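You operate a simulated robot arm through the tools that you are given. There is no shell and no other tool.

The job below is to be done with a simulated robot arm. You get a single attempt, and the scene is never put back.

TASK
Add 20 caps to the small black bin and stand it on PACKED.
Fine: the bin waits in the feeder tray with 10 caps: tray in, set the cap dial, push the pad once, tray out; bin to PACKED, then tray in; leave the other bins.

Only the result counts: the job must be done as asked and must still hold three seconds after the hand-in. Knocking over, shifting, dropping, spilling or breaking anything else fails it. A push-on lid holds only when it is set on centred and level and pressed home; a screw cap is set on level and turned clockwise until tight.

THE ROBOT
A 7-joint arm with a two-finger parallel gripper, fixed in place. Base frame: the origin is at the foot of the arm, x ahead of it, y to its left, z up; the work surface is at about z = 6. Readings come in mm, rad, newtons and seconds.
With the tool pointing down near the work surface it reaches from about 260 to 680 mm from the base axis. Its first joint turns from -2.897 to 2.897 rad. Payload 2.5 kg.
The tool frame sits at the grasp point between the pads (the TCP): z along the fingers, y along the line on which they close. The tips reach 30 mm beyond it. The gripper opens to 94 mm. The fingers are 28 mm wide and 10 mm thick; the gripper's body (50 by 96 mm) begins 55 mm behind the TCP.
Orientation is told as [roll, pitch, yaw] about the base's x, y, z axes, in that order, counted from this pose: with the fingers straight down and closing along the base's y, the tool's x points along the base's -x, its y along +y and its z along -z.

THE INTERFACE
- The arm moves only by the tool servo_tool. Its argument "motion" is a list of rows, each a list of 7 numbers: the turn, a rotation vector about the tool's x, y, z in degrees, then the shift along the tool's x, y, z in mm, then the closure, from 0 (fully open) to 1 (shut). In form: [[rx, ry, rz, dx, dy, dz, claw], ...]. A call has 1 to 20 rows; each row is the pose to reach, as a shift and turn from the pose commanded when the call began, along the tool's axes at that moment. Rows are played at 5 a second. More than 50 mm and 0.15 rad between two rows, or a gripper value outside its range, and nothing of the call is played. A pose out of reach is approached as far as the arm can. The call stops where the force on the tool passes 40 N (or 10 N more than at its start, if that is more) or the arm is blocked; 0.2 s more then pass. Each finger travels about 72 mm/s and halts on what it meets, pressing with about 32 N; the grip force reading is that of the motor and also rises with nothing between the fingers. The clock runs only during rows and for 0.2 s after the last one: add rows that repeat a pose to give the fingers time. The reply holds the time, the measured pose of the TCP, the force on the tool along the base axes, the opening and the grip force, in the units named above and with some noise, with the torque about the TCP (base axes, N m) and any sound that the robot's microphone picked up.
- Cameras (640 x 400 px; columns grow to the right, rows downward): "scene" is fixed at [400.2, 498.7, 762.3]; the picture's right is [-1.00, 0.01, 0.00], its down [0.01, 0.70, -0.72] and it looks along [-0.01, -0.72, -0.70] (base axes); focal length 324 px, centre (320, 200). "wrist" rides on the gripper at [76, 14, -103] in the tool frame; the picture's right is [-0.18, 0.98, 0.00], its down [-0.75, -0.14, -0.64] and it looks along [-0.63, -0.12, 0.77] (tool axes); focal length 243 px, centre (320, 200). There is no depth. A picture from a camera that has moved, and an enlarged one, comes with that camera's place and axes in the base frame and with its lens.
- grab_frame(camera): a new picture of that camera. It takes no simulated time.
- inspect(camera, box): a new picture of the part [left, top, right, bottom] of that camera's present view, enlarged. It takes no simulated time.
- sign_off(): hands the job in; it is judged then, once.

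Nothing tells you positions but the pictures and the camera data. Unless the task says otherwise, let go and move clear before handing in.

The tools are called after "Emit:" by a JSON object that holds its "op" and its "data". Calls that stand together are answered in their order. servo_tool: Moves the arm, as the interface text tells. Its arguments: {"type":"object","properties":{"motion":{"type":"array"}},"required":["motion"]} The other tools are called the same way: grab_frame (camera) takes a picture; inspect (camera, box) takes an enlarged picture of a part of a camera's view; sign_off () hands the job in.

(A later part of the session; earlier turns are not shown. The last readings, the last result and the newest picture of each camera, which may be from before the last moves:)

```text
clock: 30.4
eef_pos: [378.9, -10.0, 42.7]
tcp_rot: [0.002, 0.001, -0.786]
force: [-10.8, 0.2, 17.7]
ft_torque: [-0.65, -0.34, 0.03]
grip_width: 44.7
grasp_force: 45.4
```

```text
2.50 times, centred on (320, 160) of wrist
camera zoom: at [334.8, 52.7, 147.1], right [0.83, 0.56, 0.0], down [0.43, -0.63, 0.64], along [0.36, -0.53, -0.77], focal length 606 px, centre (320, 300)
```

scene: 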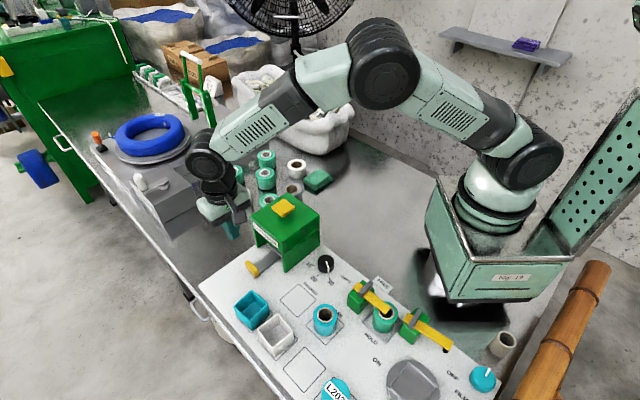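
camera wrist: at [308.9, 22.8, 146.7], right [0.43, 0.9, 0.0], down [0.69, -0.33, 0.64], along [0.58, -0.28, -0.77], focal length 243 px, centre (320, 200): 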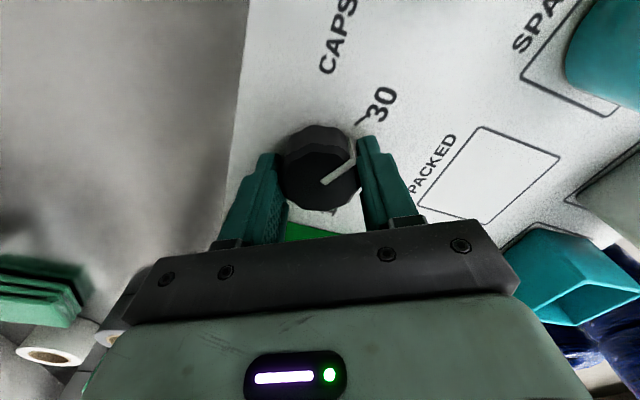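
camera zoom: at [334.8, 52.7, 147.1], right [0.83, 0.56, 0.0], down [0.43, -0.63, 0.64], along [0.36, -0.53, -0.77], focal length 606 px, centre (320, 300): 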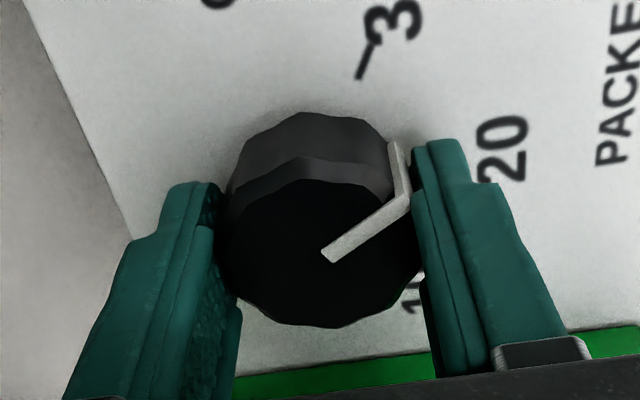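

The knob turns with the gripper and the pointer is now midway between 30 and 20. I'll turn the remaining 30°.

Emit:
{"op": "servo_tool", "data": {"motion": [[0, 0, 3, 0, 0, 0, 0.8], [0, 0, 7, 0, 0, 0, 0.8], [0, 0, 11, 0, 0, 0, 0.8], [0, 0, 15, 0, 0, 0, 0.8], [0, 0, 19, 0, 0, 0, 0.8], [0, 0, 23, 0, 0, 0, 0.8], [0, 0, 27, 0, 0, 0, 0.8], [0, 0, 30, 0, 0, 0, 0.8]]}}

Emit:
{"op": "inspect", "data": {"camera": "wrist", "box": [220, 80, 420, 240]}}

Emit:
{"op": "inspect", "data": {"camera": "scene", "box": [272, 200, 368, 290]}}

```text
clock: 32.2
eef_pos: [378.2, -10.8, 44.4]
tcp_rot: [-0.002, 0.002, -1.312]
force: [-19.4, -5.3, 25.7]
ft_torque: [-0.75, -0.58, 0.02]
grip_width: 44.8
grasp_force: 45.5
```

```text
2.50 times, centred on (320, 160) of wrist
camera zoom: at [372.7, 66.0, 146.9], right [1.0, 0.07, 0.0], down [0.06, -0.77, 0.64], along [0.05, -0.64, -0.77], focal length 606 px, centre (320, 300)
```

zoom: 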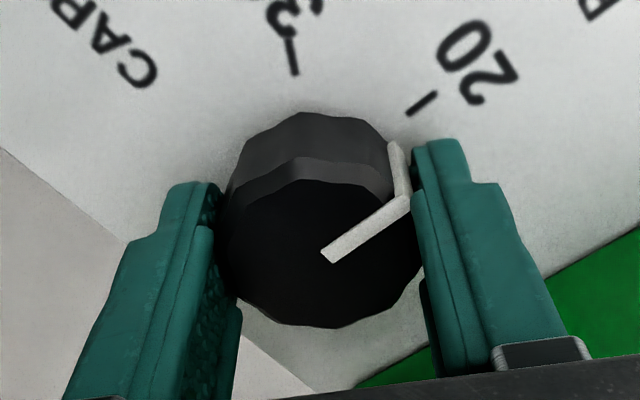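

```text
4.44 times, centred on (320, 245) of scene
camera zoom: at [400.2, 498.7, 762.3], right [-1.0, 0.01, 0.0], down [0.01, 0.7, -0.72], along [-0.01, -0.72, -0.7], focal length 1440 px, centre (320, 0)
```

zoom: 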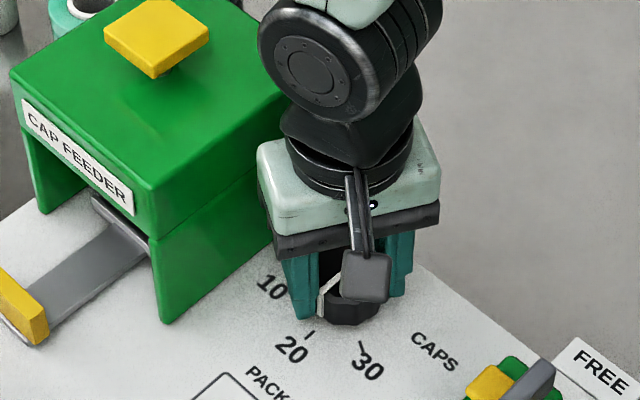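

The 20 tick now sits exactly where the 30 tick was relative to the pointer, so the dial reads 20. I'll open gently, lift straight up and verify.

Emit:
{"op": "servo_tool", "data": {"motion": [[0, 0, 0, 0, 0, 0, 0.5], [0, 0, 0, 0, 0, 0, 0.35], [0, 0, 0, 0, 0, 0, 0.25], [0, 0, 0, 0, 0, 0, 0.25]]}}

Emit:
{"op": "servo_tool", "data": {"motion": [[0, 0, 0, 0, 0, -15, 0.25], [0, 0, 0, 0, 0, -35, 0.25], [0, 0, 0, 0, 0, -75, 0.25], [0, 0, 0, 0, 0, -115, 0.25], [0, 0, 0, 0, 0, -150, 0.25], [0, 0, 0, 0, 0, -150, 0.25]]}}

Emit:
{"op": "grab_frame", "data": {"camera": "wrist"}}

Emit:
{"op": "inspect", "data": {"camera": "wrist", "box": [250, 40, 410, 140]}}

Emit:
{"op": "inspect", "data": {"camera": "scene", "box": [290, 240, 370, 290]}}

```text
clock: 33.2
eef_pos: [378.6, -11.5, 43.1]
tcp_rot: [0.0, 0.001, -1.309]
force: [-0.3, -0.1, 0.4]
ft_torque: [0.0, 0.0, 0.01]
grip_width: 70.3
grasp_force: 0.1
```

```text
clock: 34.6
eef_pos: [378.2, -9.8, 193.3]
tcp_rot: [0.001, 0.001, -1.31]
force: [-0.1, 1.7, 0.0]
ft_torque: [-0.01, -0.05, -0.01]
grip_width: 70.7
grasp_force: 0.1
```

```text
taken
camera wrist: at [373.0, 67.0, 296.5], right [1.0, 0.08, 0.0], down [0.06, -0.77, 0.64], along [0.05, -0.64, -0.77], focal length 243 px, centre (320, 200)
```

wrist: 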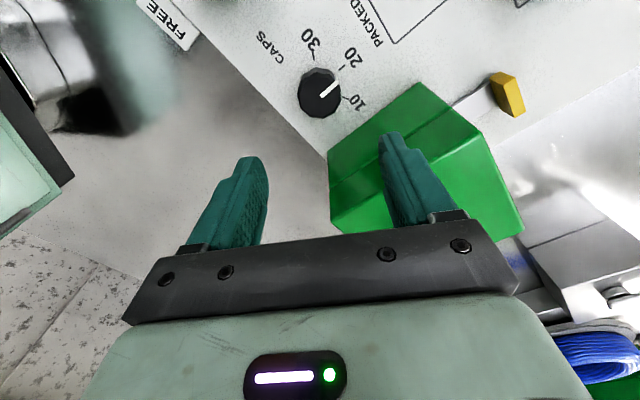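

```text
4.00 times, centred on (330, 90) of wrist
camera zoom: at [373.0, 67.0, 296.5], right [1.0, 0.08, 0.0], down [0.06, -0.77, 0.64], along [0.05, -0.64, -0.77], focal length 970 px, centre (280, 640)
```

zoom: 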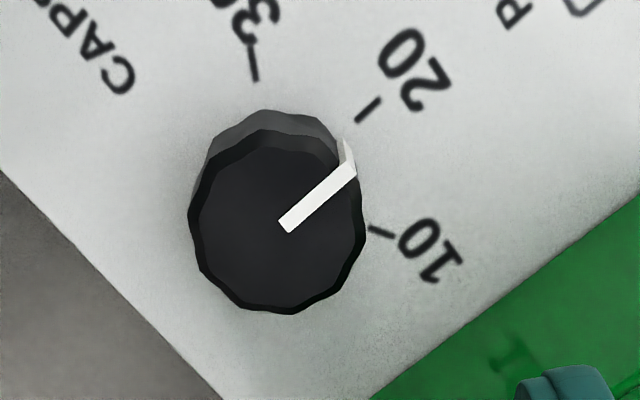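

```text
8.00 times, centred on (330, 265) of scene
camera zoom: at [400.2, 498.7, 762.3], right [-1.0, 0.01, 0.0], down [0.01, 0.7, -0.72], along [-0.01, -0.72, -0.7], focal length 2592 px, centre (240, -320)
```

zoom: 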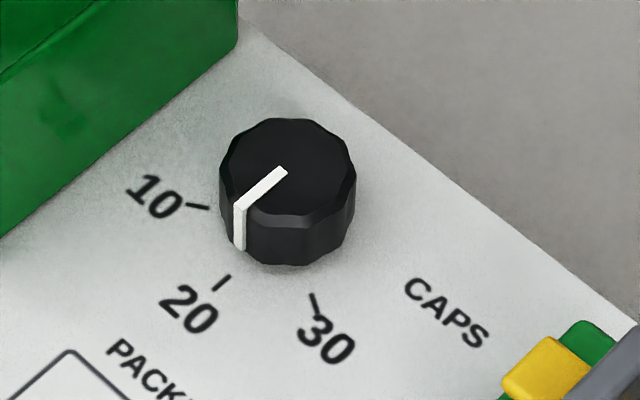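

The dial reads 20. Next is the yellow pad, which I triangulate at about (483, −81) with its top at z≈177. I'll rise, close the fingers and hover over it.

Emit:
{"op": "servo_tool", "data": {"motion": [[0, 0, 0, 0, 0, -40, 0.5], [0, 0, 0, 0, 0, -75, 1], [0, 0, -7.5, -24, 21, -75, 1], [0, 0, -15, -48, 42, -75, 1], [0, 0, -22.5, -72, 63, -75, 1], [0, 0, -30, -96, 83.5, -75, 1], [0, 0, -30, -96, 83.5, -75, 1]]}}

Emit:
{"op": "grab_frame", "data": {"camera": "wrist"}}

Emit:
{"op": "grab_frame", "data": {"camera": "scene"}}

```text
clock: 36.2
eef_pos: [485.6, -81.9, 267.6]
tcp_rot: [0.003, 0.002, -0.784]
force: [0.0, -0.2, -0.2]
ft_torque: [0.0, -0.01, -0.01]
grip_width: 0.1
grasp_force: 31.4
```

```text
taken
camera wrist: at [441.5, -17.8, 371.0], right [0.82, 0.57, 0.0], down [0.43, -0.63, 0.64], along [0.36, -0.53, -0.77], focal length 243 px, centre (320, 200)
```

wrist: 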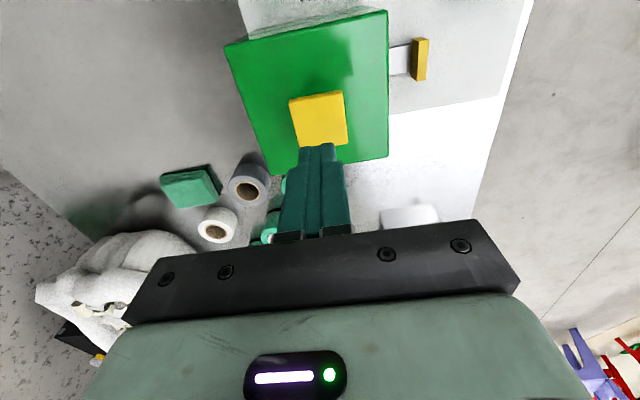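

```text
taken
```

scene: 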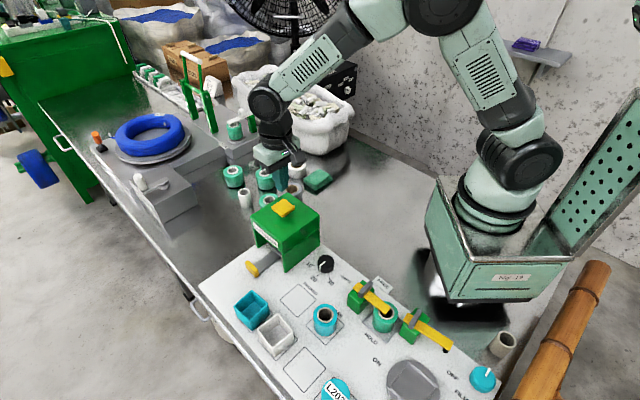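

I'm centred over the pad. I'll descend to just above it, then press slowly once.

Emit:
{"op": "servo_tool", "data": {"motion": [[0, 0, 0, 0, 0, 20, 1], [0, 0, 0, 0, 0, 36, 1], [0, 0, 0, 0, 0, 46, 1], [0, 0, 0, 0, 0, 46, 1]]}}

Emit:
{"op": "inspect", "data": {"camera": "scene", "box": [230, 160, 340, 240]}}

Emit:
{"op": "grab_frame", "data": {"camera": "wrist"}}

```text
clock: 37.2
eef_pos: [483.8, -83.6, 220.8]
tcp_rot: [0.004, 0.001, -0.787]
force: [0.1, -0.1, 0.6]
ft_torque: [-0.02, 0.01, 0.02]
grip_width: 0.0
grasp_force: 32.4
```

```text
5.00 times, centred on (285, 200) of scene
camera zoom: at [400.2, 498.7, 762.3], right [-1.0, 0.01, 0.0], down [0.01, 0.7, -0.72], along [-0.01, -0.72, -0.7], focal length 1620 px, centre (495, 200)
```

zoom: 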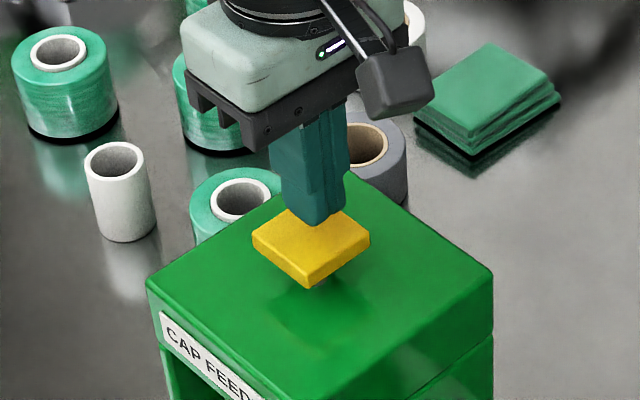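

```text
taken
camera wrist: at [440.1, -19.4, 324.0], right [0.83, 0.56, 0.0], down [0.43, -0.63, 0.64], along [0.36, -0.53, -0.77], focal length 243 px, centre (320, 200)
```

wrist: 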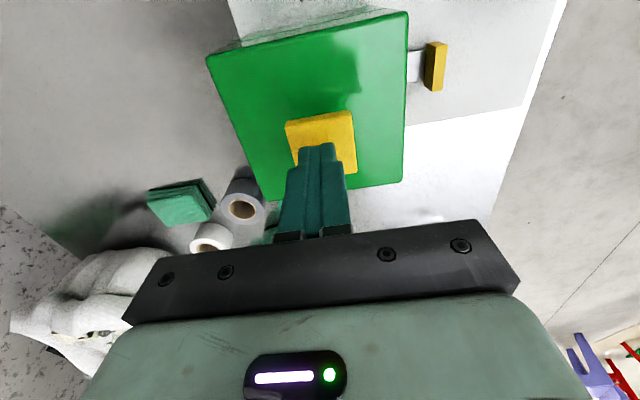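

The tips are about 14 mm above the pad. I'll press down in small steps and stop on force or click.

Emit:
{"op": "servo_tool", "data": {"motion": [[0, 0, 0, 0, 0, 4, 1], [0, 0, 0, 0, 0, 8, 1], [0, 0, 0, 0, 0, 11, 1], [0, 0, 0, 0, 0, 13, 1], [0, 0, 0, 0, 0, 14.5, 1], [0, 0, 0, 0, 0, 16, 1], [0, 0, 0, 0, 0, 17.5, 1], [0, 0, 0, 0, 0, 19, 1], [0, 0, 0, 0, 0, 20.5, 1], [0, 0, 0, 0, 0, 22, 1]]}}

Emit:
{"op": "inspect", "data": {"camera": "scene", "box": [230, 160, 340, 240]}}

```text
clock: 39.4
eef_pos: [485.1, -82.5, 200.8]
tcp_rot: [0.004, 0.001, -0.784]
force: [0.1, 0.8, 1.4]
ft_torque: [-0.01, -0.03, 0.01]
grip_width: 0.3
grasp_force: 31.9
```

```text
5.00 times, centred on (285, 200) of scene
camera zoom: at [400.2, 498.7, 762.3], right [-1.0, 0.01, 0.0], down [0.01, 0.7, -0.72], along [-0.01, -0.72, -0.7], focal length 1620 px, centre (495, 200)
```

zoom: 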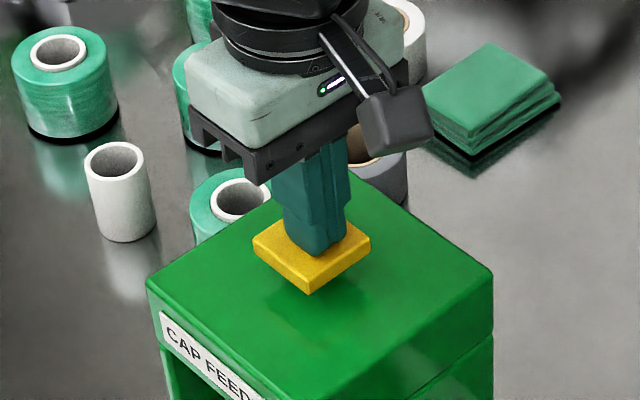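

The tips have met the pad and it is starting to move, with low force. I'll continue the same press downward.

Emit:
{"op": "servo_tool", "data": {"motion": [[0, 0, 0, 0, 0, 1.5, 1], [0, 0, 0, 0, 0, 3, 1], [0, 0, 0, 0, 0, 4.5, 1], [0, 0, 0, 0, 0, 6, 1], [0, 0, 0, 0, 0, 7.5, 1], [0, 0, 0, 0, 0, 9, 1], [0, 0, 0, 0, 0, 10.5, 1], [0, 0, 0, 0, 0, 12, 1], [0, 0, 0, 0, 0, 13.5, 1], [0, 0, 0, 0, 0, 15, 1]]}}

Emit:
{"op": "inspect", "data": {"camera": "scene", "box": [230, 160, 340, 240]}}

```text
clock: 41.6
eef_pos: [484.6, -82.1, 186.9]
tcp_rot: [0.001, 0.002, -0.786]
force: [-15.8, -2.5, 34.3]
ft_torque: [-0.1, 0.42, 0.05]
grip_width: 0.0
grasp_force: 32.3
heard: click
```

```text
5.00 times, centred on (285, 200) of scene
camera zoom: at [400.2, 498.7, 762.3], right [-1.0, 0.01, 0.0], down [0.01, 0.7, -0.72], along [-0.01, -0.72, -0.7], focal length 1620 px, centre (495, 200)
```

zoom: 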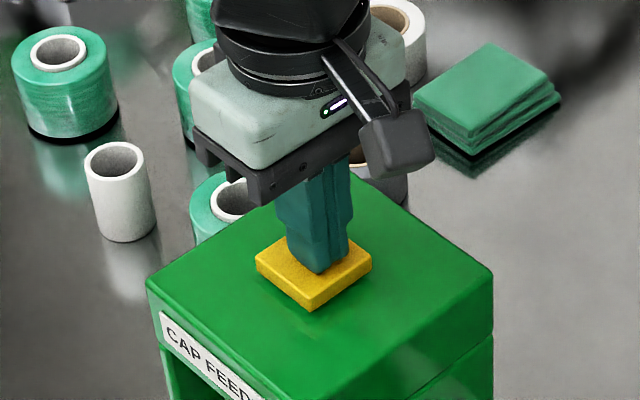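

A click was heard, so the pad has registered once. I'll lift straight off, then hover over the handle to bring the tray out.

Emit:
{"op": "servo_tool", "data": {"motion": [[0, 0, 0, 0, 0, -6, 1], [0, 0, 0, 0, 0, -16, 1], [0, 0, 0, 0, 0, -40, 1], [0, 0, 0, 0, 0, -75, 1], [0, 0, 0, 0, 0, -75, 1], [0, 0, 0, -1, 40, -75, 1], [0, 0, 0, -2, 80, -75, 1], [0, 0, 0, -2, 123, -75, 0.8], [0, 0, 0, -2, 123, -60, 0.6], [0, 0, 0, -2, 123, -40, 0.6], [0, 0, 0, -2, 123, -40, 0.6]]}}

Emit:
{"op": "grab_frame", "data": {"camera": "wrist"}}

Emit:
{"op": "inspect", "data": {"camera": "wrist", "box": [240, 60, 400, 160]}}

Emit:
{"op": "inspect", "data": {"camera": "scene", "box": [190, 180, 350, 280]}}

```text
clock: 44.0
eef_pos: [573.4, 2.4, 227.0]
tcp_rot: [0.002, 0.001, -0.785]
force: [0.3, 0.0, 0.3]
ft_torque: [0.0, 0.01, -0.03]
grip_width: 37.8
grasp_force: 0.0
```

```text
taken
camera wrist: at [529.3, 66.9, 330.5], right [0.83, 0.56, 0.0], down [0.43, -0.63, 0.64], along [0.36, -0.53, -0.77], focal length 243 px, centre (320, 200)
```

wrist: 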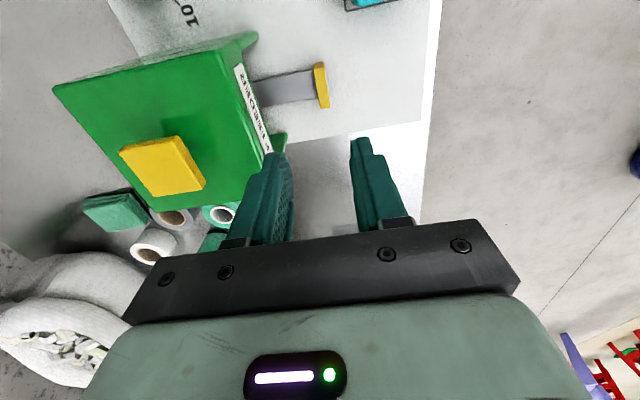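

```text
4.00 times, centred on (320, 110) of wrist
camera zoom: at [529.3, 66.9, 330.5], right [0.83, 0.56, 0.0], down [0.43, -0.63, 0.64], along [0.36, -0.53, -0.77], focal length 970 px, centre (320, 560)
```

zoom: 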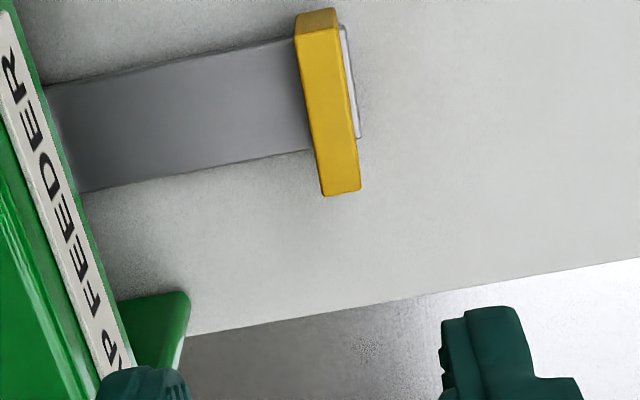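

```text
4.00 times, centred on (270, 230) of scene
camera zoom: at [400.2, 498.7, 762.3], right [-1.0, 0.01, 0.0], down [0.01, 0.7, -0.72], along [-0.01, -0.72, -0.7], focal length 1296 px, centre (520, 80)
```

zoom: 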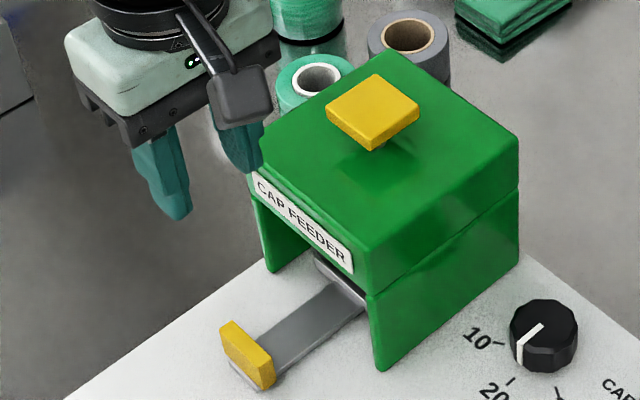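

The handle is at tool offset (−3.0, +2.5), and the feeder face is about 65 mm behind it. I'll go down with the inner finger between the handle and the feeder, then pull outward with that finger.

Emit:
{"op": "servo_tool", "data": {"motion": [[0, 0, 0, -3, 9.5, 30, 0.6], [0, 0, 0, -3, 9.5, 70, 0.6], [0, 0, 0, -3, 9.5, 105, 0.6], [0, 0, 0, -3, 9.5, 135, 0.6], [0, 0, 0, -3, 9.5, 155, 0.6], [0, 0, 0, -3, 9.5, 168, 0.6], [0, 0, 0, -3, 9.5, 177, 0.6], [0, 0, 0, -3, 9.5, 177, 0.6]]}}

Emit:
{"op": "grab_frame", "data": {"camera": "wrist"}}

Emit:
{"op": "inspect", "data": {"camera": "scene", "box": [190, 200, 350, 300]}}

```text
clock: 45.8
eef_pos: [581.5, 7.3, 47.6]
tcp_rot: [0.001, 0.002, -0.785]
force: [-0.1, -0.6, 1.4]
ft_torque: [-0.01, -0.01, -0.03]
grip_width: 37.6
grasp_force: 0.0
```

```text
taken
camera wrist: at [538.3, 70.8, 151.8], right [0.83, 0.56, 0.0], down [0.43, -0.63, 0.64], along [0.36, -0.53, -0.77], focal length 243 px, centre (320, 200)
```

wrist: 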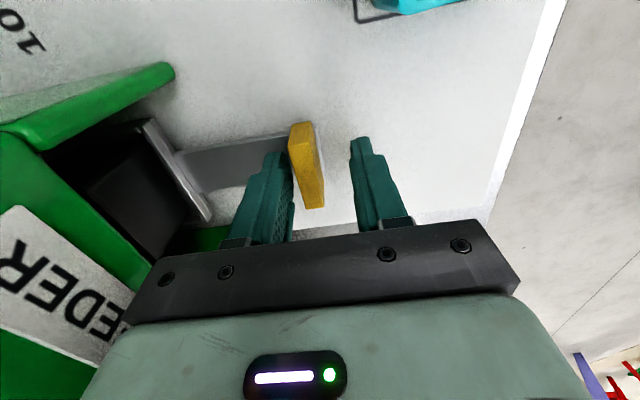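

```text
4.00 times, centred on (270, 250) of scene
camera zoom: at [400.2, 498.7, 762.3], right [-1.0, 0.01, 0.0], down [0.01, 0.7, -0.72], along [-0.01, -0.72, -0.7], focal length 1296 px, centre (520, 0)
```

zoom: 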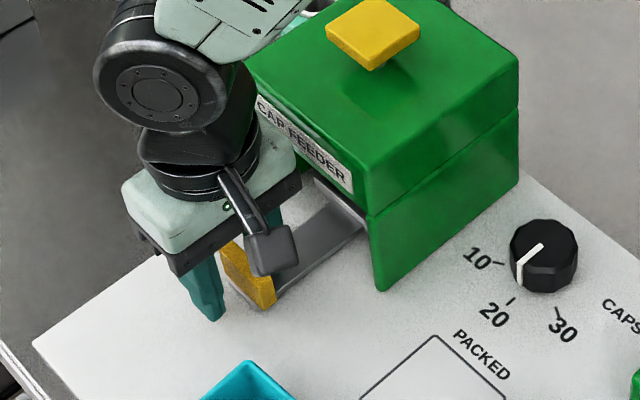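

Everything is clear. I'll pull the tray outward smoothly with the inner finger for the first part of the travel.

Emit:
{"op": "servo_tool", "data": {"motion": [[0, 0, 0, 0, 2, 0, 0.6], [0, 0, 0, 0, 4, 0, 0.6], [0, 0, 0, 0, 6, 0, 0.6], [0, 0, 0, 0, 8, 0, 0.6], [0, 0, 0, 0, 11, 0, 0.6], [0, 0, 0, 0, 15, 0, 0.6], [0, 0, 0, 0, 20, 0, 0.6], [0, 0, 0, 0, 25, 0, 0.6], [0, 0, 0, 0, 30, 0, 0.6], [0, 0, 0, 0, 35, 0, 0.6], [0, 0, 0, 0, 40, 0, 0.6], [0, 0, 0, 0, 45, 0, 0.6], [0, 0, 0, 0, 50, 0, 0.6], [0, 0, 0, 0, 55, 0, 0.6], [0, 0, 0, 0, 60, 0, 0.6], [0, 0, 0, 0, 65, 0, 0.6], [0, 0, 0, 0, 69, 0, 0.6], [0, 0, 0, 0, 72, 0, 0.6], [0, 0, 0, 0, 74, 0, 0.6], [0, 0, 0, 0, 74, 0, 0.6]]}}

Emit:
{"op": "grab_frame", "data": {"camera": "wrist"}}

Emit:
{"op": "inspect", "data": {"camera": "scene", "box": [190, 200, 350, 300]}}

```text
clock: 50.0
eef_pos: [634.3, 60.0, 49.5]
tcp_rot: [0.002, 0.001, -0.785]
force: [0.6, -0.3, 0.6]
ft_torque: [-0.03, 0.0, 0.0]
grip_width: 37.5
grasp_force: 0.0
```

```text
taken
camera wrist: at [590.0, 124.5, 152.8], right [0.83, 0.56, 0.0], down [0.43, -0.63, 0.64], along [0.36, -0.53, -0.77], focal length 243 px, centre (320, 200)
```

wrist: 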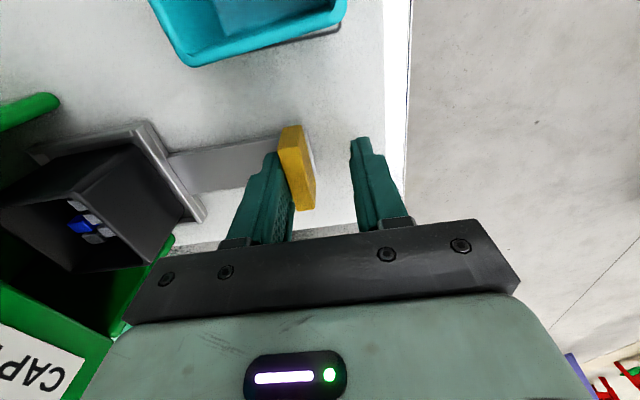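

```text
4.00 times, centred on (270, 250) of scene
camera zoom: at [400.2, 498.7, 762.3], right [-1.0, 0.01, 0.0], down [0.01, 0.7, -0.72], along [-0.01, -0.72, -0.7], focal length 1296 px, centre (520, 0)
```

zoom: 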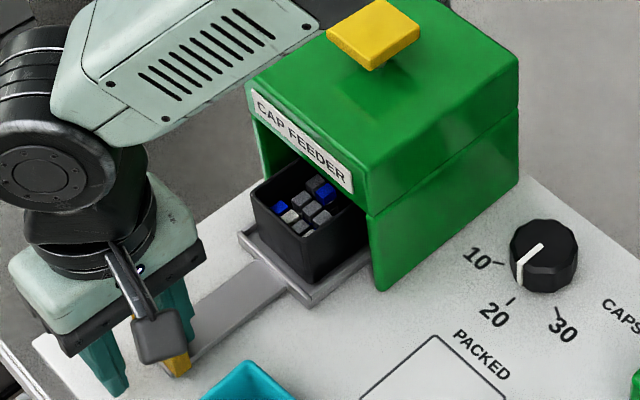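

The bin now clearly holds more caps. I'll narrow the fingers around the handle so the last part stays within reach, then pull to the outer stop.

Emit:
{"op": "servo_tool", "data": {"motion": [[0, 0, 0, 0, -3.5, 0, 0.68], [0, 0, 0, 0, -7, 0, 0.76], [0, 0, 0, 0, -10, 0, 0.83], [0, 0, 0, 0, -10, 0, 0.83]]}}

Emit:
{"op": "servo_tool", "data": {"motion": [[0, 0, 0, 0, 2, 0, 0.83], [0, 0, 0, 0, 5, 0, 0.83], [0, 0, 0, 0, 9, 0, 0.83], [0, 0, 0, 0, 14, 0, 0.83], [0, 0, 0, 0, 19, 0, 0.83], [0, 0, 0, 0, 24, 0, 0.83], [0, 0, 0, 0, 29, 0, 0.83], [0, 0, 0, 0, 34, 0, 0.83], [0, 0, 0, 0, 39, 0, 0.83], [0, 0, 0, 0, 43, 0, 0.83], [0, 0, 0, 0, 47, 0, 0.83], [0, 0, 0, 0, 50, 0, 0.83], [0, 0, 0, 0, 53, 0, 0.83], [0, 0, 0, 0, 55, 0, 0.83], [0, 0, 0, 0, 57, 0, 0.83], [0, 0, 0, 0, 58.5, 0, 0.83], [0, 0, 0, 0, 60, 0, 0.83], [0, 0, 0, 0, 61.5, 0, 0.83], [0, 0, 0, 0, 63, 0, 0.83], [0, 0, 0, 0, 63, 0, 0.83]]}}

Emit:
{"op": "grab_frame", "data": {"camera": "wrist"}}

Emit:
{"op": "inspect", "data": {"camera": "scene", "box": [180, 230, 308, 310]}}

```text
clock: 51.0
eef_pos: [627.3, 53.2, 49.2]
tcp_rot: [0.003, 0.002, -0.785]
force: [0.0, -0.1, -0.6]
ft_torque: [0.01, 0.04, -0.01]
grip_width: 15.8
grasp_force: 0.1
```

```text
clock: 55.2
eef_pos: [670.1, 97.9, 49.0]
tcp_rot: [-0.001, 0.001, -0.786]
force: [-1.9, -2.8, -1.0]
ft_torque: [-0.07, 0.05, 0.02]
grip_width: 17.8
grasp_force: 1.7
```

```text
taken
camera wrist: at [626.4, 161.3, 151.8], right [0.83, 0.56, 0.0], down [0.43, -0.63, 0.64], along [0.36, -0.53, -0.77], focal length 243 px, centre (320, 200)
```

wrist: 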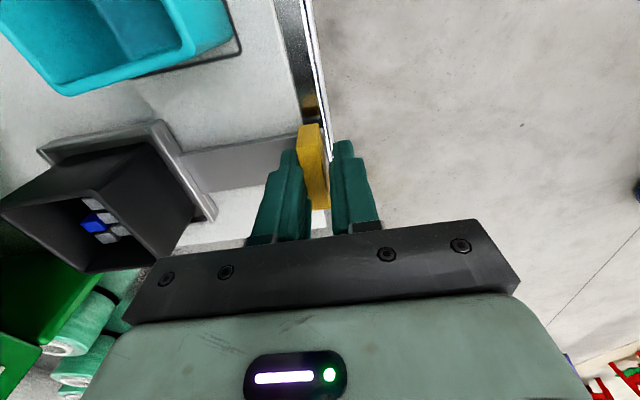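

```text
5.00 times, centred on (244, 270) of scene
camera zoom: at [400.2, 498.7, 762.3], right [-1.0, 0.01, 0.0], down [0.01, 0.7, -0.72], along [-0.01, -0.72, -0.7], focal length 1620 px, centre (700, -150)
```

zoom: 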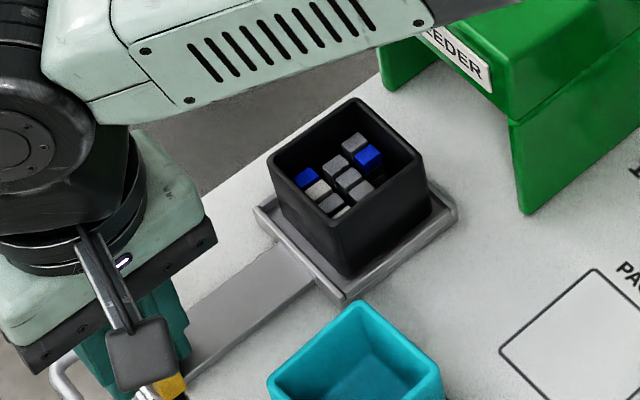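

The tray is at its outer stop. I'll lift off the handle and hover over the bin to line up the grasp.

Emit:
{"op": "servo_tool", "data": {"motion": [[0, 0, 0, 0, -1, 0, 0.75], [0, 0, 0, 0, -1, -5, 0.72], [0, 0, 0, 0, -1, -25, 0.7], [0, 0, 0, 0, -1, -65, 0.7], [0, 0, 0, 0, -1, -110, 0.6], [0, 0, 0, -1, -40, -120, 0.4], [0, 0, 0, -3, -80, -120, 0.2], [0, 0, 0, -5, -127, -120, 0.1], [0, 0, 0, -5, -127, -120, 0.05]]}}

Emit:
{"op": "grab_frame", "data": {"camera": "wrist"}}

Emit:
{"op": "inspect", "data": {"camera": "wrist", "box": [240, 60, 400, 160]}}

Emit:
{"op": "inspect", "data": {"camera": "scene", "box": [180, 230, 308, 310]}}

```text
clock: 57.2
eef_pos: [689.7, 10.3, 162.7]
tcp_rot: [0.001, 0.001, -0.785]
force: [0.7, -0.1, -0.4]
ft_torque: [0.0, -0.02, 0.03]
grip_width: 89.4
grasp_force: 0.1
out of reach, approached as far as the arm can: row 4, 5, 6, 7, 8, 9
```

```text
taken
camera wrist: at [646.1, 73.2, 266.3], right [0.83, 0.56, 0.0], down [0.43, -0.63, 0.64], along [0.36, -0.53, -0.77], focal length 243 px, centre (320, 200)
```

wrist: 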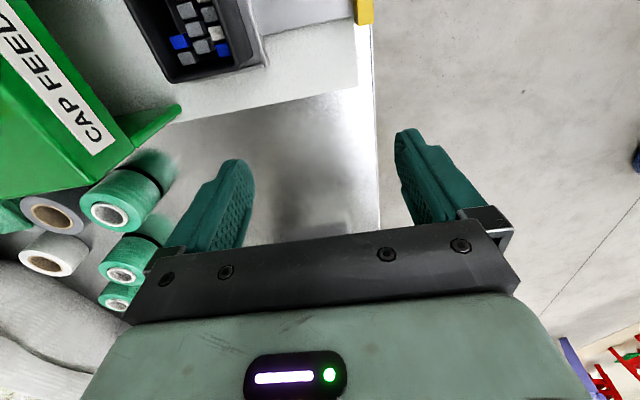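

```text
4.00 times, centred on (320, 110) of wrist
camera zoom: at [646.1, 73.2, 266.3], right [0.83, 0.56, 0.0], down [0.43, -0.63, 0.64], along [0.36, -0.53, -0.77], focal length 970 px, centre (320, 560)
```

zoom: 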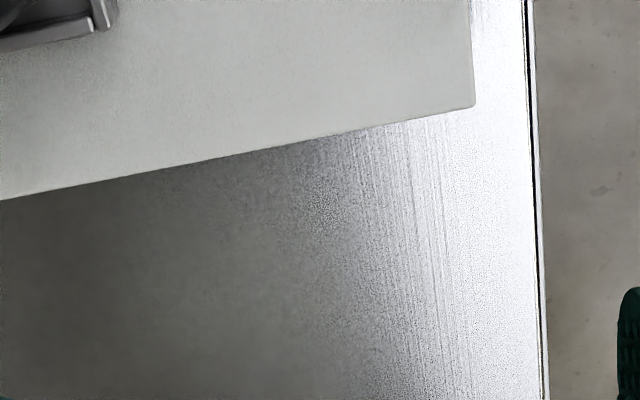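

```text
5.00 times, centred on (244, 270) of scene
camera zoom: at [400.2, 498.7, 762.3], right [-1.0, 0.01, 0.0], down [0.01, 0.7, -0.72], along [-0.01, -0.72, -0.7], focal length 1620 px, centre (700, -150)
```

zoom: 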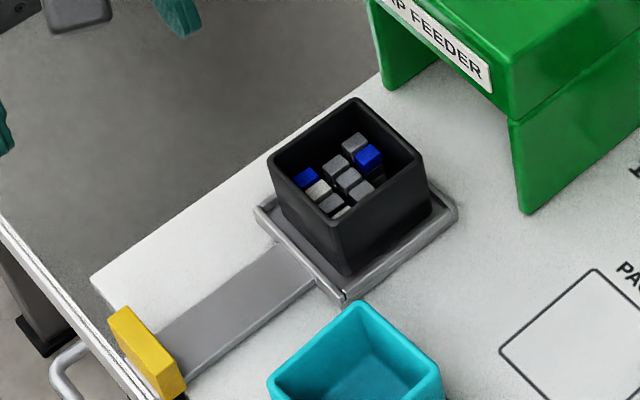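

The arm reported the last rows as out of reach and drifted to about (690, 10, 163). Nothing was touched, and the bin and tray look unchanged. I'll hold still for a moment to learn where the commanded pose now is.

Emit:
{"op": "servo_tool", "data": {"motion": [[0, 0, 0, 0, 0, 0, 0.05], [0, 0, 0, 0, 0, 0, 0.05]]}}

Emit:
{"op": "grab_frame", "data": {"camera": "scene"}}

```text
clock: 57.8
eef_pos: [690.3, 9.5, 163.1]
tcp_rot: [0.0, 0.002, -0.786]
force: [0.3, 0.1, -0.1]
ft_torque: [0.01, 0.0, 0.01]
grip_width: 89.2
grasp_force: 0.0
```

```text
taken
```

scene: 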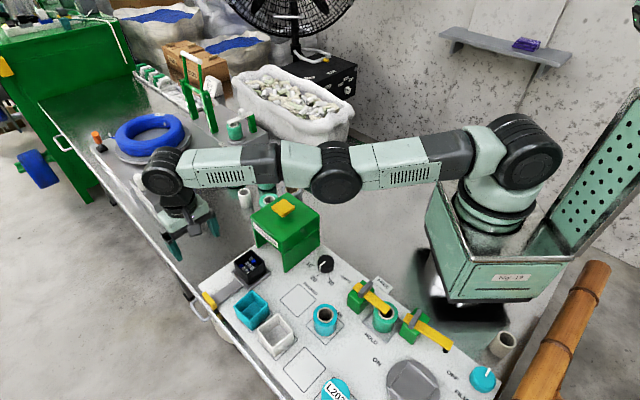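

The commanded pose has settled at the stretched position. I'll move inward in −x with a small step first to confirm that it follows properly.

Emit:
{"op": "servo_tool", "data": {"motion": [[0, 0, 0, 7, -8, 0, 0.05], [0, 0, 0, 14, -15.6, 0, 0.05], [0, 0, 0, 21, -23, 0, 0.05], [0, 0, 0, 21, -23, 0, 0.05]]}}

```text
clock: 58.8
eef_pos: [691.0, 11.3, 167.1]
tcp_rot: [0.0, 0.001, -0.786]
force: [-0.1, 0.0, 0.4]
ft_torque: [0.02, -0.01, 0.03]
grip_width: 89.4
grasp_force: 0.1
out of reach, approached as far as the arm can: row 1, 2, 3, 4
```

The arm is locked in a stretched posture, so pure inward motion isn't solved. I'll try small lowering and yaw moves in free space to break out of that posture.

Emit:
{"op": "servo_tool", "data": {"motion": [[0, 0, -4, 0, 0, 4, 0.05], [0, 0, -8, 0, 0, 8, 0.05], [0, 0, -12, 0, 0, 12, 0.05]]}}

Emit:
{"op": "grab_frame", "data": {"camera": "scene"}}

```text
clock: 59.6
eef_pos: [691.0, 11.8, 154.5]
tcp_rot: [0.001, 0.003, -0.575]
force: [-0.6, -0.3, -0.8]
ft_torque: [0.02, 0.02, -0.01]
grip_width: 89.5
grasp_force: 0.1
```

```text
taken
```

scene: 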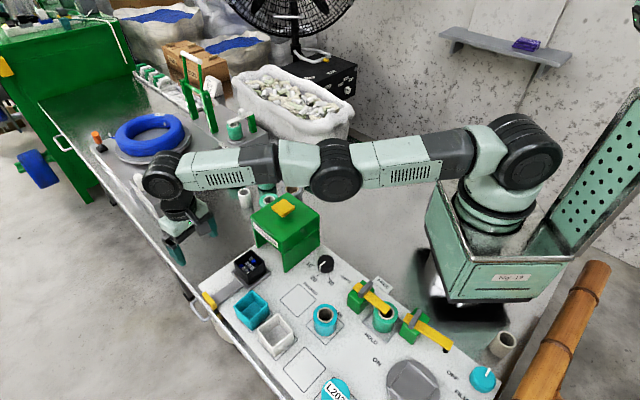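

That pose was accepted, so the arm follows again. I'll try moving inward in small steps from here.

Emit:
{"op": "servo_tool", "data": {"motion": [[0, 0, 0, 4.2, -2.7, 2, 0.05], [0, 0, 0, 8.4, -5.4, 4, 0.05], [0, 0, 0, 12.6, -8.1, 6, 0.05], [0, 0, 0, 16.8, -10.9, 8, 0.05]]}}

```text
clock: 60.6
eef_pos: [689.4, 12.9, 149.2]
tcp_rot: [0.0, 0.002, -0.576]
force: [-0.2, 0.1, 0.5]
ft_torque: [-0.02, -0.01, 0.03]
grip_width: 89.2
grasp_force: 0.1
out of reach, approached as far as the arm can: row 2, 3, 4
```

It looks like the elbow has passed slightly through straight, with the elbow now a touch below the shoulder–wrist line, so it can't bend inward on this side. I'll command a slight over-reach outward and then inward to let it flip back, still in free space.

Emit:
{"op": "inspect", "data": {"camera": "scene", "box": [120, 90, 600, 260]}}

Emit:
{"op": "servo_tool", "data": {"motion": [[0, 0, 0, -8.4, 5.4, 0, 0.05], [0, 0, 0, -21, 13.6, 0, 0.05], [0, 0, 0, 4.2, -2.7, 0, 0.05], [0, 0, 0, 12.6, -8.2, 0, 0.05]]}}

```text
1.33 times, centred on (360, 175) of scene
camera zoom: at [400.2, 498.7, 762.3], right [-1.0, 0.01, 0.0], down [0.01, 0.7, -0.72], along [-0.01, -0.72, -0.7], focal length 432 px, centre (267, 233)
```

zoom: 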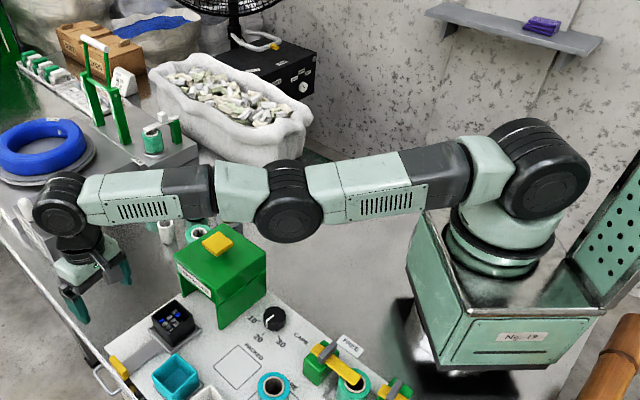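

```text
clock: 61.6
eef_pos: [689.4, 13.8, 148.1]
tcp_rot: [0.003, 0.001, -0.576]
force: [-0.1, 0.5, 0.3]
ft_torque: [-0.02, 0.01, -0.01]
grip_width: 89.5
grasp_force: 0.2
out of reach, approached as far as the arm can: row 1, 2, 3, 4
```

Emit:
{"op": "servo_tool", "data": {"motion": [[0, 0, 0, 1.7, -1.1, 0, 0.05], [0, 0, 0, 1.7, -1.1, 0, 0.05], [0, 0, 0, 2.5, -1.6, 0, 0.05], [0, 0, 0, 2.5, -1.6, 0, 0.05]]}}

Emit:
{"op": "servo_tool", "data": {"motion": [[0, 0, 0, 0, 0, 15, 0.05], [0, 0, 0, 0, 0, 30, 0.05], [0, 0, 0, 0, 0, 30, 0.05]]}}

```text
clock: 62.6
eef_pos: [689.2, 14.6, 149.3]
tcp_rot: [-0.001, 0.003, -0.575]
force: [-0.9, -0.7, 0.1]
ft_torque: [-0.02, 0.0, 0.03]
grip_width: 89.4
grasp_force: 0.0
out of reach, approached as far as the arm can: row 3, 4
```

```text
clock: 63.4
eef_pos: [688.3, 14.4, 119.7]
tcp_rot: [0.001, 0.001, -0.576]
force: [1.0, -0.2, 0.8]
ft_torque: [0.01, 0.01, -0.01]
grip_width: 89.1
grasp_force: 0.1
```

The arm still follows vertical motion but not radial motion, which means the elbow is at its straight limit. I'll tilt the fingers inward while moving the TCP inward so the wrist stays put, which should make the elbow bend.

Emit:
{"op": "servo_tool", "data": {"motion": [[2.72, 4.19, 0, 15.3, -10.0, -0.8, 0.05], [5.45, 8.39, 0, 31.4, -20.4, -3.2, 0.05], [8.17, 12.58, 0, 47.8, -31.0, -7.2, 0.05], [10.9, 16.8, 0, 64.6, -41.9, -12.7, 0.05]]}}

Emit:
{"op": "grab_frame", "data": {"camera": "scene"}}

```text
clock: 64.4
eef_pos: [616.8, 12.9, 131.6]
tcp_rot: [-0.197, 0.294, -0.606]
force: [0.4, 0.4, 0.4]
ft_torque: [0.0, -0.01, -0.01]
grip_width: 89.5
grasp_force: 0.1
out of reach, approached as far as the arm can: row 4
```

```text
taken
```

scene: 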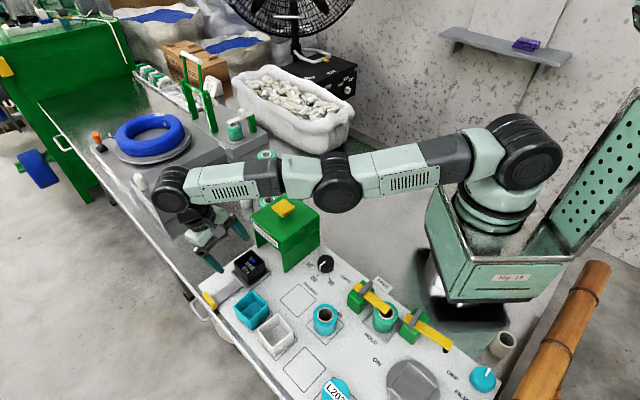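

The wrist is still held at full stretch. I'll tilt further inward with a slight outward bias on the wrist, which should rotate the elbow past straight to its normal side. This is still in free space above the bin.

Emit:
{"op": "servo_tool", "data": {"motion": [[3.27, 5.03, 0, 15.2, -9.9, -2.5, 0.05], [6.54, 10.06, 0, 33.5, -21.8, -6.0, 0.05], [9.8, 15.1, 0, 51.3, -33.3, -11.7, 0.05]]}}

Emit:
{"op": "inspect", "data": {"camera": "scene", "box": [120, 90, 600, 290]}}

```text
clock: 65.2
eef_pos: [562.3, 15.1, 165.5]
tcp_rot: [-0.402, 0.544, -0.69]
force: [-0.5, -0.2, 0.0]
ft_torque: [-0.01, 0.0, 0.01]
grip_width: 89.3
grasp_force: 0.1
```

```text
1.33 times, centred on (360, 190) of scene
camera zoom: at [400.2, 498.7, 762.3], right [-1.0, 0.01, 0.0], down [0.01, 0.7, -0.72], along [-0.01, -0.72, -0.7], focal length 432 px, centre (267, 213)
```

zoom: 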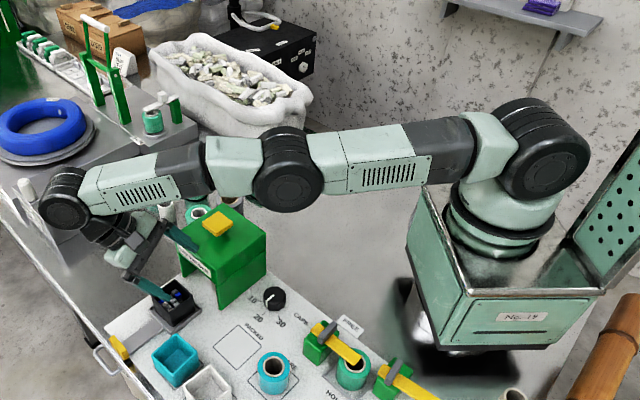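

All rows were accepted, and the elbow is now above the shoulder–wrist line, so it's back on the normal side. I'll rotate the tool back to vertical about its tip while rising, which brings the wrist inward.

Emit:
{"op": "servo_tool", "data": {"motion": [[-1.5, -2.3, 0, 2.6, -1.7, -3.9, 0.05], [-4.5, -6.9, 0, 5.2, -3.4, -7.8, 0.05], [-7.5, -11.5, 0, 7.8, -5.1, -11.7, 0.05]]}}

Emit:
{"op": "inspect", "data": {"camera": "scene", "box": [120, 90, 600, 290]}}

```text
clock: 66.0
eef_pos: [562.4, 13.6, 179.2]
tcp_rot: [-0.239, 0.352, -0.618]
force: [-0.5, 0.7, 0.0]
ft_torque: [0.02, -0.01, -0.02]
grip_width: 89.3
grasp_force: 0.1
```

```text
1.33 times, centred on (360, 190) of scene
camera zoom: at [400.2, 498.7, 762.3], right [-1.0, 0.01, 0.0], down [0.01, 0.7, -0.72], along [-0.01, -0.72, -0.7], focal length 432 px, centre (267, 213)
```

zoom: 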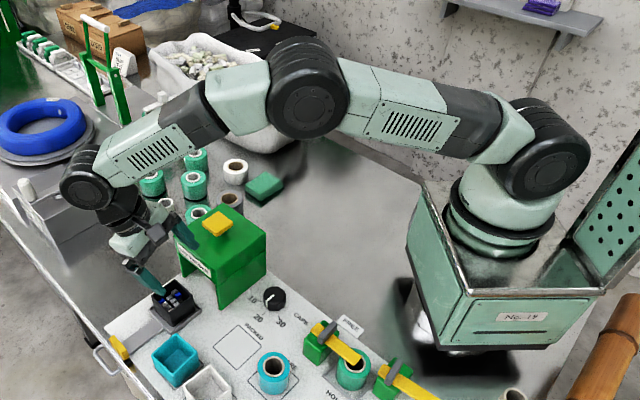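

The elbow is bent normally again. I'll finish returning the tool to vertical.

Emit:
{"op": "servo_tool", "data": {"motion": [[-3.27, -5.03, 0, 1.7, -1.1, -4.6, 0.05], [-6.53, -10.06, 0, 3.4, -2.2, -9.2, 0.05], [-9.8, -15.1, 0, 5.1, -3.3, -13.8, 0.05], [-13.2, -20.3, 0, 5.1, -3.3, -13.8, 0.05], [-13.2, -20.3, 0, 5.1, -3.3, -13.8, 0.05]]}}

```text
clock: 67.2
eef_pos: [562.1, 13.9, 194.4]
tcp_rot: [0.002, 0.001, -0.576]
force: [0.3, -0.9, 0.3]
ft_torque: [-0.03, 0.0, 0.02]
grip_width: 89.3
grasp_force: 0.0
```

The tool is vertical again. I'll go over the bin with yaw −45° and look at it.

Emit:
{"op": "servo_tool", "data": {"motion": [[0, 0, 4, -8, 1.5, 5, 0.05], [0, 0, 8, -16, 3, 12, 0.05], [0, 0, 12, -23.4, 4.4, 25, 0.05], [0, 0, 12, -23.4, 4.4, 25, 0.05]]}}

Emit:
{"op": "grab_frame", "data": {"camera": "wrist"}}

Emit:
{"op": "inspect", "data": {"camera": "wrist", "box": [240, 50, 400, 150]}}

Emit:
{"op": "inspect", "data": {"camera": "scene", "box": [180, 230, 308, 310]}}

```text
clock: 68.2
eef_pos: [584.6, 6.0, 169.3]
tcp_rot: [0.001, 0.003, -0.787]
force: [0.1, 0.5, -0.2]
ft_torque: [-0.02, 0.0, 0.0]
grip_width: 89.2
grasp_force: 0.0
```

```text
taken
camera wrist: at [540.3, 68.9, 271.4], right [0.83, 0.56, 0.0], down [0.43, -0.64, 0.64], along [0.36, -0.53, -0.77], focal length 243 px, centre (320, 200)
```

wrist: 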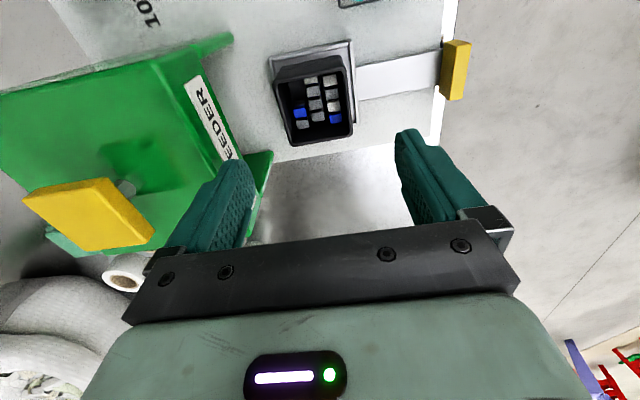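

```text
4.00 times, centred on (320, 100) of wrist
camera zoom: at [540.3, 68.9, 271.4], right [0.83, 0.56, 0.0], down [0.43, -0.64, 0.64], along [0.36, -0.53, -0.77], focal length 970 px, centre (320, 600)
```

zoom: 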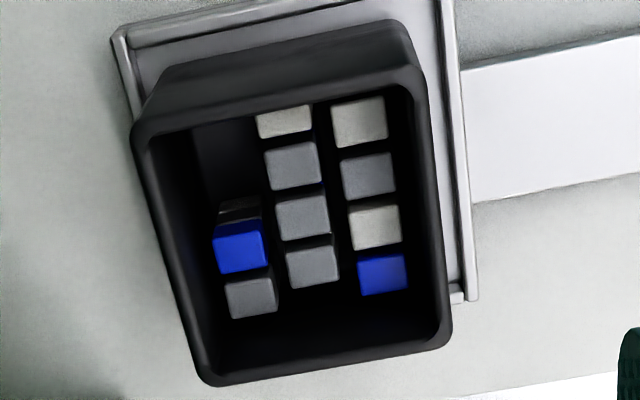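

```text
5.00 times, centred on (244, 270) of scene
camera zoom: at [400.2, 498.7, 762.3], right [-1.0, 0.01, 0.0], down [0.01, 0.7, -0.72], along [-0.01, -0.72, -0.7], focal length 1620 px, centre (700, -150)
```

zoom: 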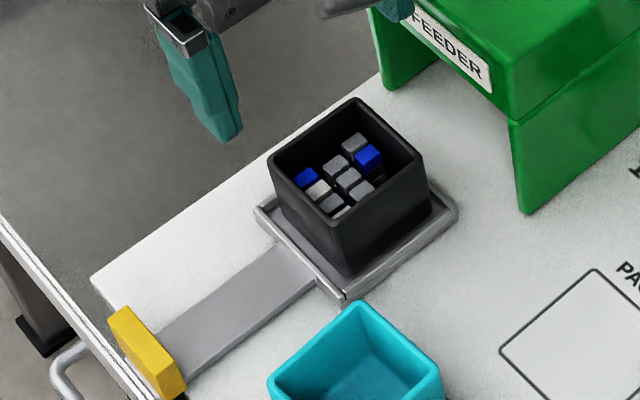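

The bin rim is about 60 mm square at z≈57, centred at tool offset (1.1, −3.5), with its faces square to the fingers. I'll align, go down with the fingers outside the walls, and grip.

Emit:
{"op": "servo_tool", "data": {"motion": [[0, 0, 0, 1.1, -3.5, 20, 0.02], [0, 0, 0, 1.1, -3.5, 45, 0.02], [0, 0, 0, 1.1, -3.5, 65, 0.02], [0, 0, 0, 1.1, -3.5, 82, 0.02], [0, 0, 0, 1.1, -3.5, 96, 0.02], [0, 0, 0, 1.1, -3.5, 108, 0.02], [0, 0, 0, 1.1, -3.5, 116, 0.02], [0, 0, 0, 1.1, -3.5, 116, 0.02]]}}

Emit:
{"op": "grab_frame", "data": {"camera": "wrist"}}

Emit:
{"op": "inspect", "data": {"camera": "scene", "box": [180, 220, 308, 300]}}

```text
clock: 70.0
eef_pos: [582.7, 4.4, 52.7]
tcp_rot: [0.001, 0.003, -0.785]
force: [0.1, 0.6, -1.1]
ft_torque: [-0.02, 0.01, 0.02]
grip_width: 92.3
grasp_force: 0.1
```

```text
taken
camera wrist: at [537.3, 66.9, 156.4], right [0.83, 0.56, 0.0], down [0.43, -0.63, 0.64], along [0.36, -0.53, -0.77], focal length 243 px, centre (320, 200)
```

wrist: 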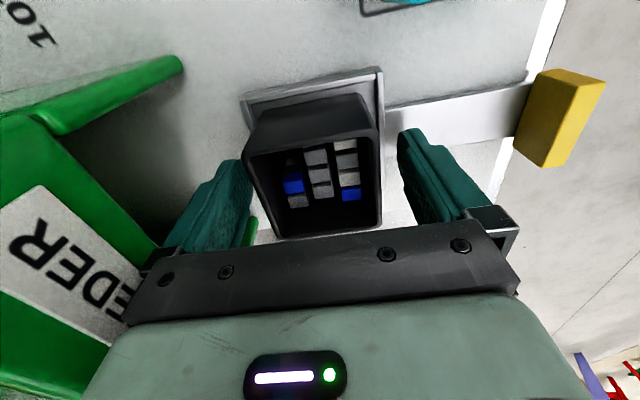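

```text
5.00 times, centred on (244, 260) of scene
camera zoom: at [400.2, 498.7, 762.3], right [-1.0, 0.01, 0.0], down [0.01, 0.7, -0.72], along [-0.01, -0.72, -0.7], focal length 1620 px, centre (700, -100)
```

zoom: 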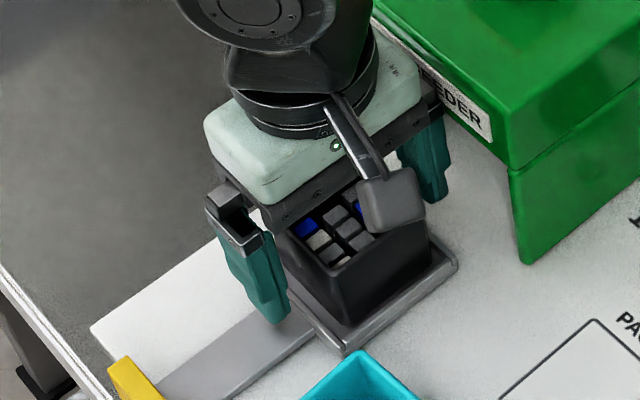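

The fingers straddle the bin evenly. I'll close gently.

Emit:
{"op": "servo_tool", "data": {"motion": [[0, 0, 0, 0, -0.5, 0, 0.15], [0, 0, 0, 0, -0.5, 0, 0.25], [0, 0, 0, 0, -0.5, 0, 0.32], [0, 0, 0, 0, -0.5, 0, 0.4], [0, 0, 0, 0, -0.5, 0, 0.5], [0, 0, 0, 0, -0.5, 0, 0.6]]}}

Emit:
{"op": "grab_frame", "data": {"camera": "wrist"}}

```text
clock: 71.4
eef_pos: [581.3, 2.5, 52.2]
tcp_rot: [0.002, 0.003, -0.785]
force: [0.5, 0.0, 0.5]
ft_torque: [0.0, 0.01, 0.02]
grip_width: 63.5
grasp_force: 31.9
```

```text
taken
camera wrist: at [537.3, 66.4, 156.4], right [0.83, 0.56, 0.0], down [0.43, -0.63, 0.64], along [0.36, -0.53, -0.77], focal length 243 px, centre (320, 200)
```

wrist: 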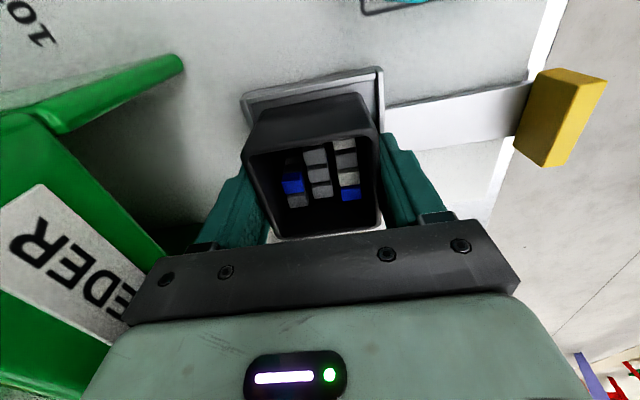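

The bin is held firmly at 63.5 mm. I'll lift it slowly and check that it comes up clean.

Emit:
{"op": "servo_tool", "data": {"motion": [[0, 0, 0, 0, 0, -2, 0.7], [0, 0, 0, 0, 0, -5, 0.7], [0, 0, 0, 0, 0, -10, 0.7], [0, 0, 0, 0, 0, -16, 0.7], [0, 0, 0, 0, 0, -24, 0.7], [0, 0, 0, 0, 0, -34, 0.7], [0, 0, 0, 0, 0, -45, 0.7], [0, 0, 0, 0, 0, -57, 0.7], [0, 0, 0, 0, 0, -70, 0.7], [0, 0, 0, 0, 0, -80, 0.7], [0, 0, 0, 0, 0, -80, 0.7]]}}

Emit:
{"op": "grab_frame", "data": {"camera": "wrist"}}

Emit:
{"op": "inspect", "data": {"camera": "scene", "box": [170, 200, 330, 300]}}

```text
clock: 73.8
eef_pos: [580.7, 2.4, 131.0]
tcp_rot: [0.0, 0.004, -0.784]
force: [0.1, -0.6, -0.7]
ft_torque: [-0.01, -0.01, 0.05]
grip_width: 63.6
grasp_force: 32.0
```

```text
taken
camera wrist: at [537.4, 66.4, 235.3], right [0.83, 0.56, 0.0], down [0.43, -0.63, 0.64], along [0.36, -0.53, -0.77], focal length 243 px, centre (320, 200)
```

wrist: 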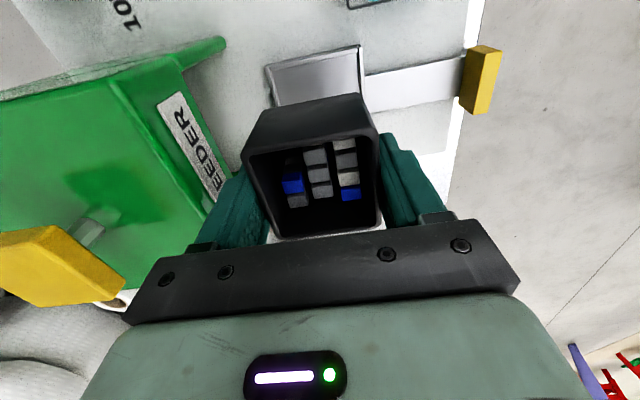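

```text
4.00 times, centred on (250, 250) of scene
camera zoom: at [400.2, 498.7, 762.3], right [-1.0, 0.01, 0.0], down [0.01, 0.7, -0.72], along [-0.01, -0.72, -0.7], focal length 1296 px, centre (600, 0)
```

zoom: 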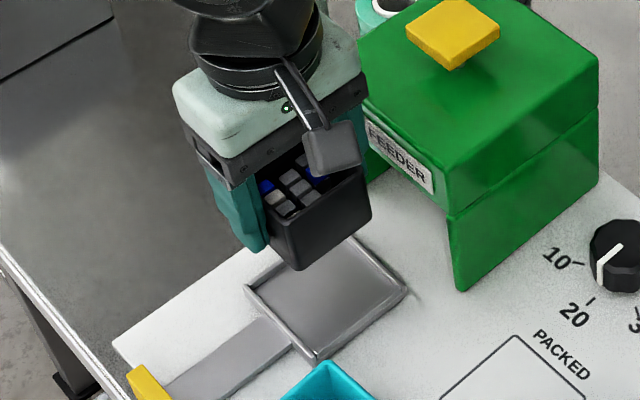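

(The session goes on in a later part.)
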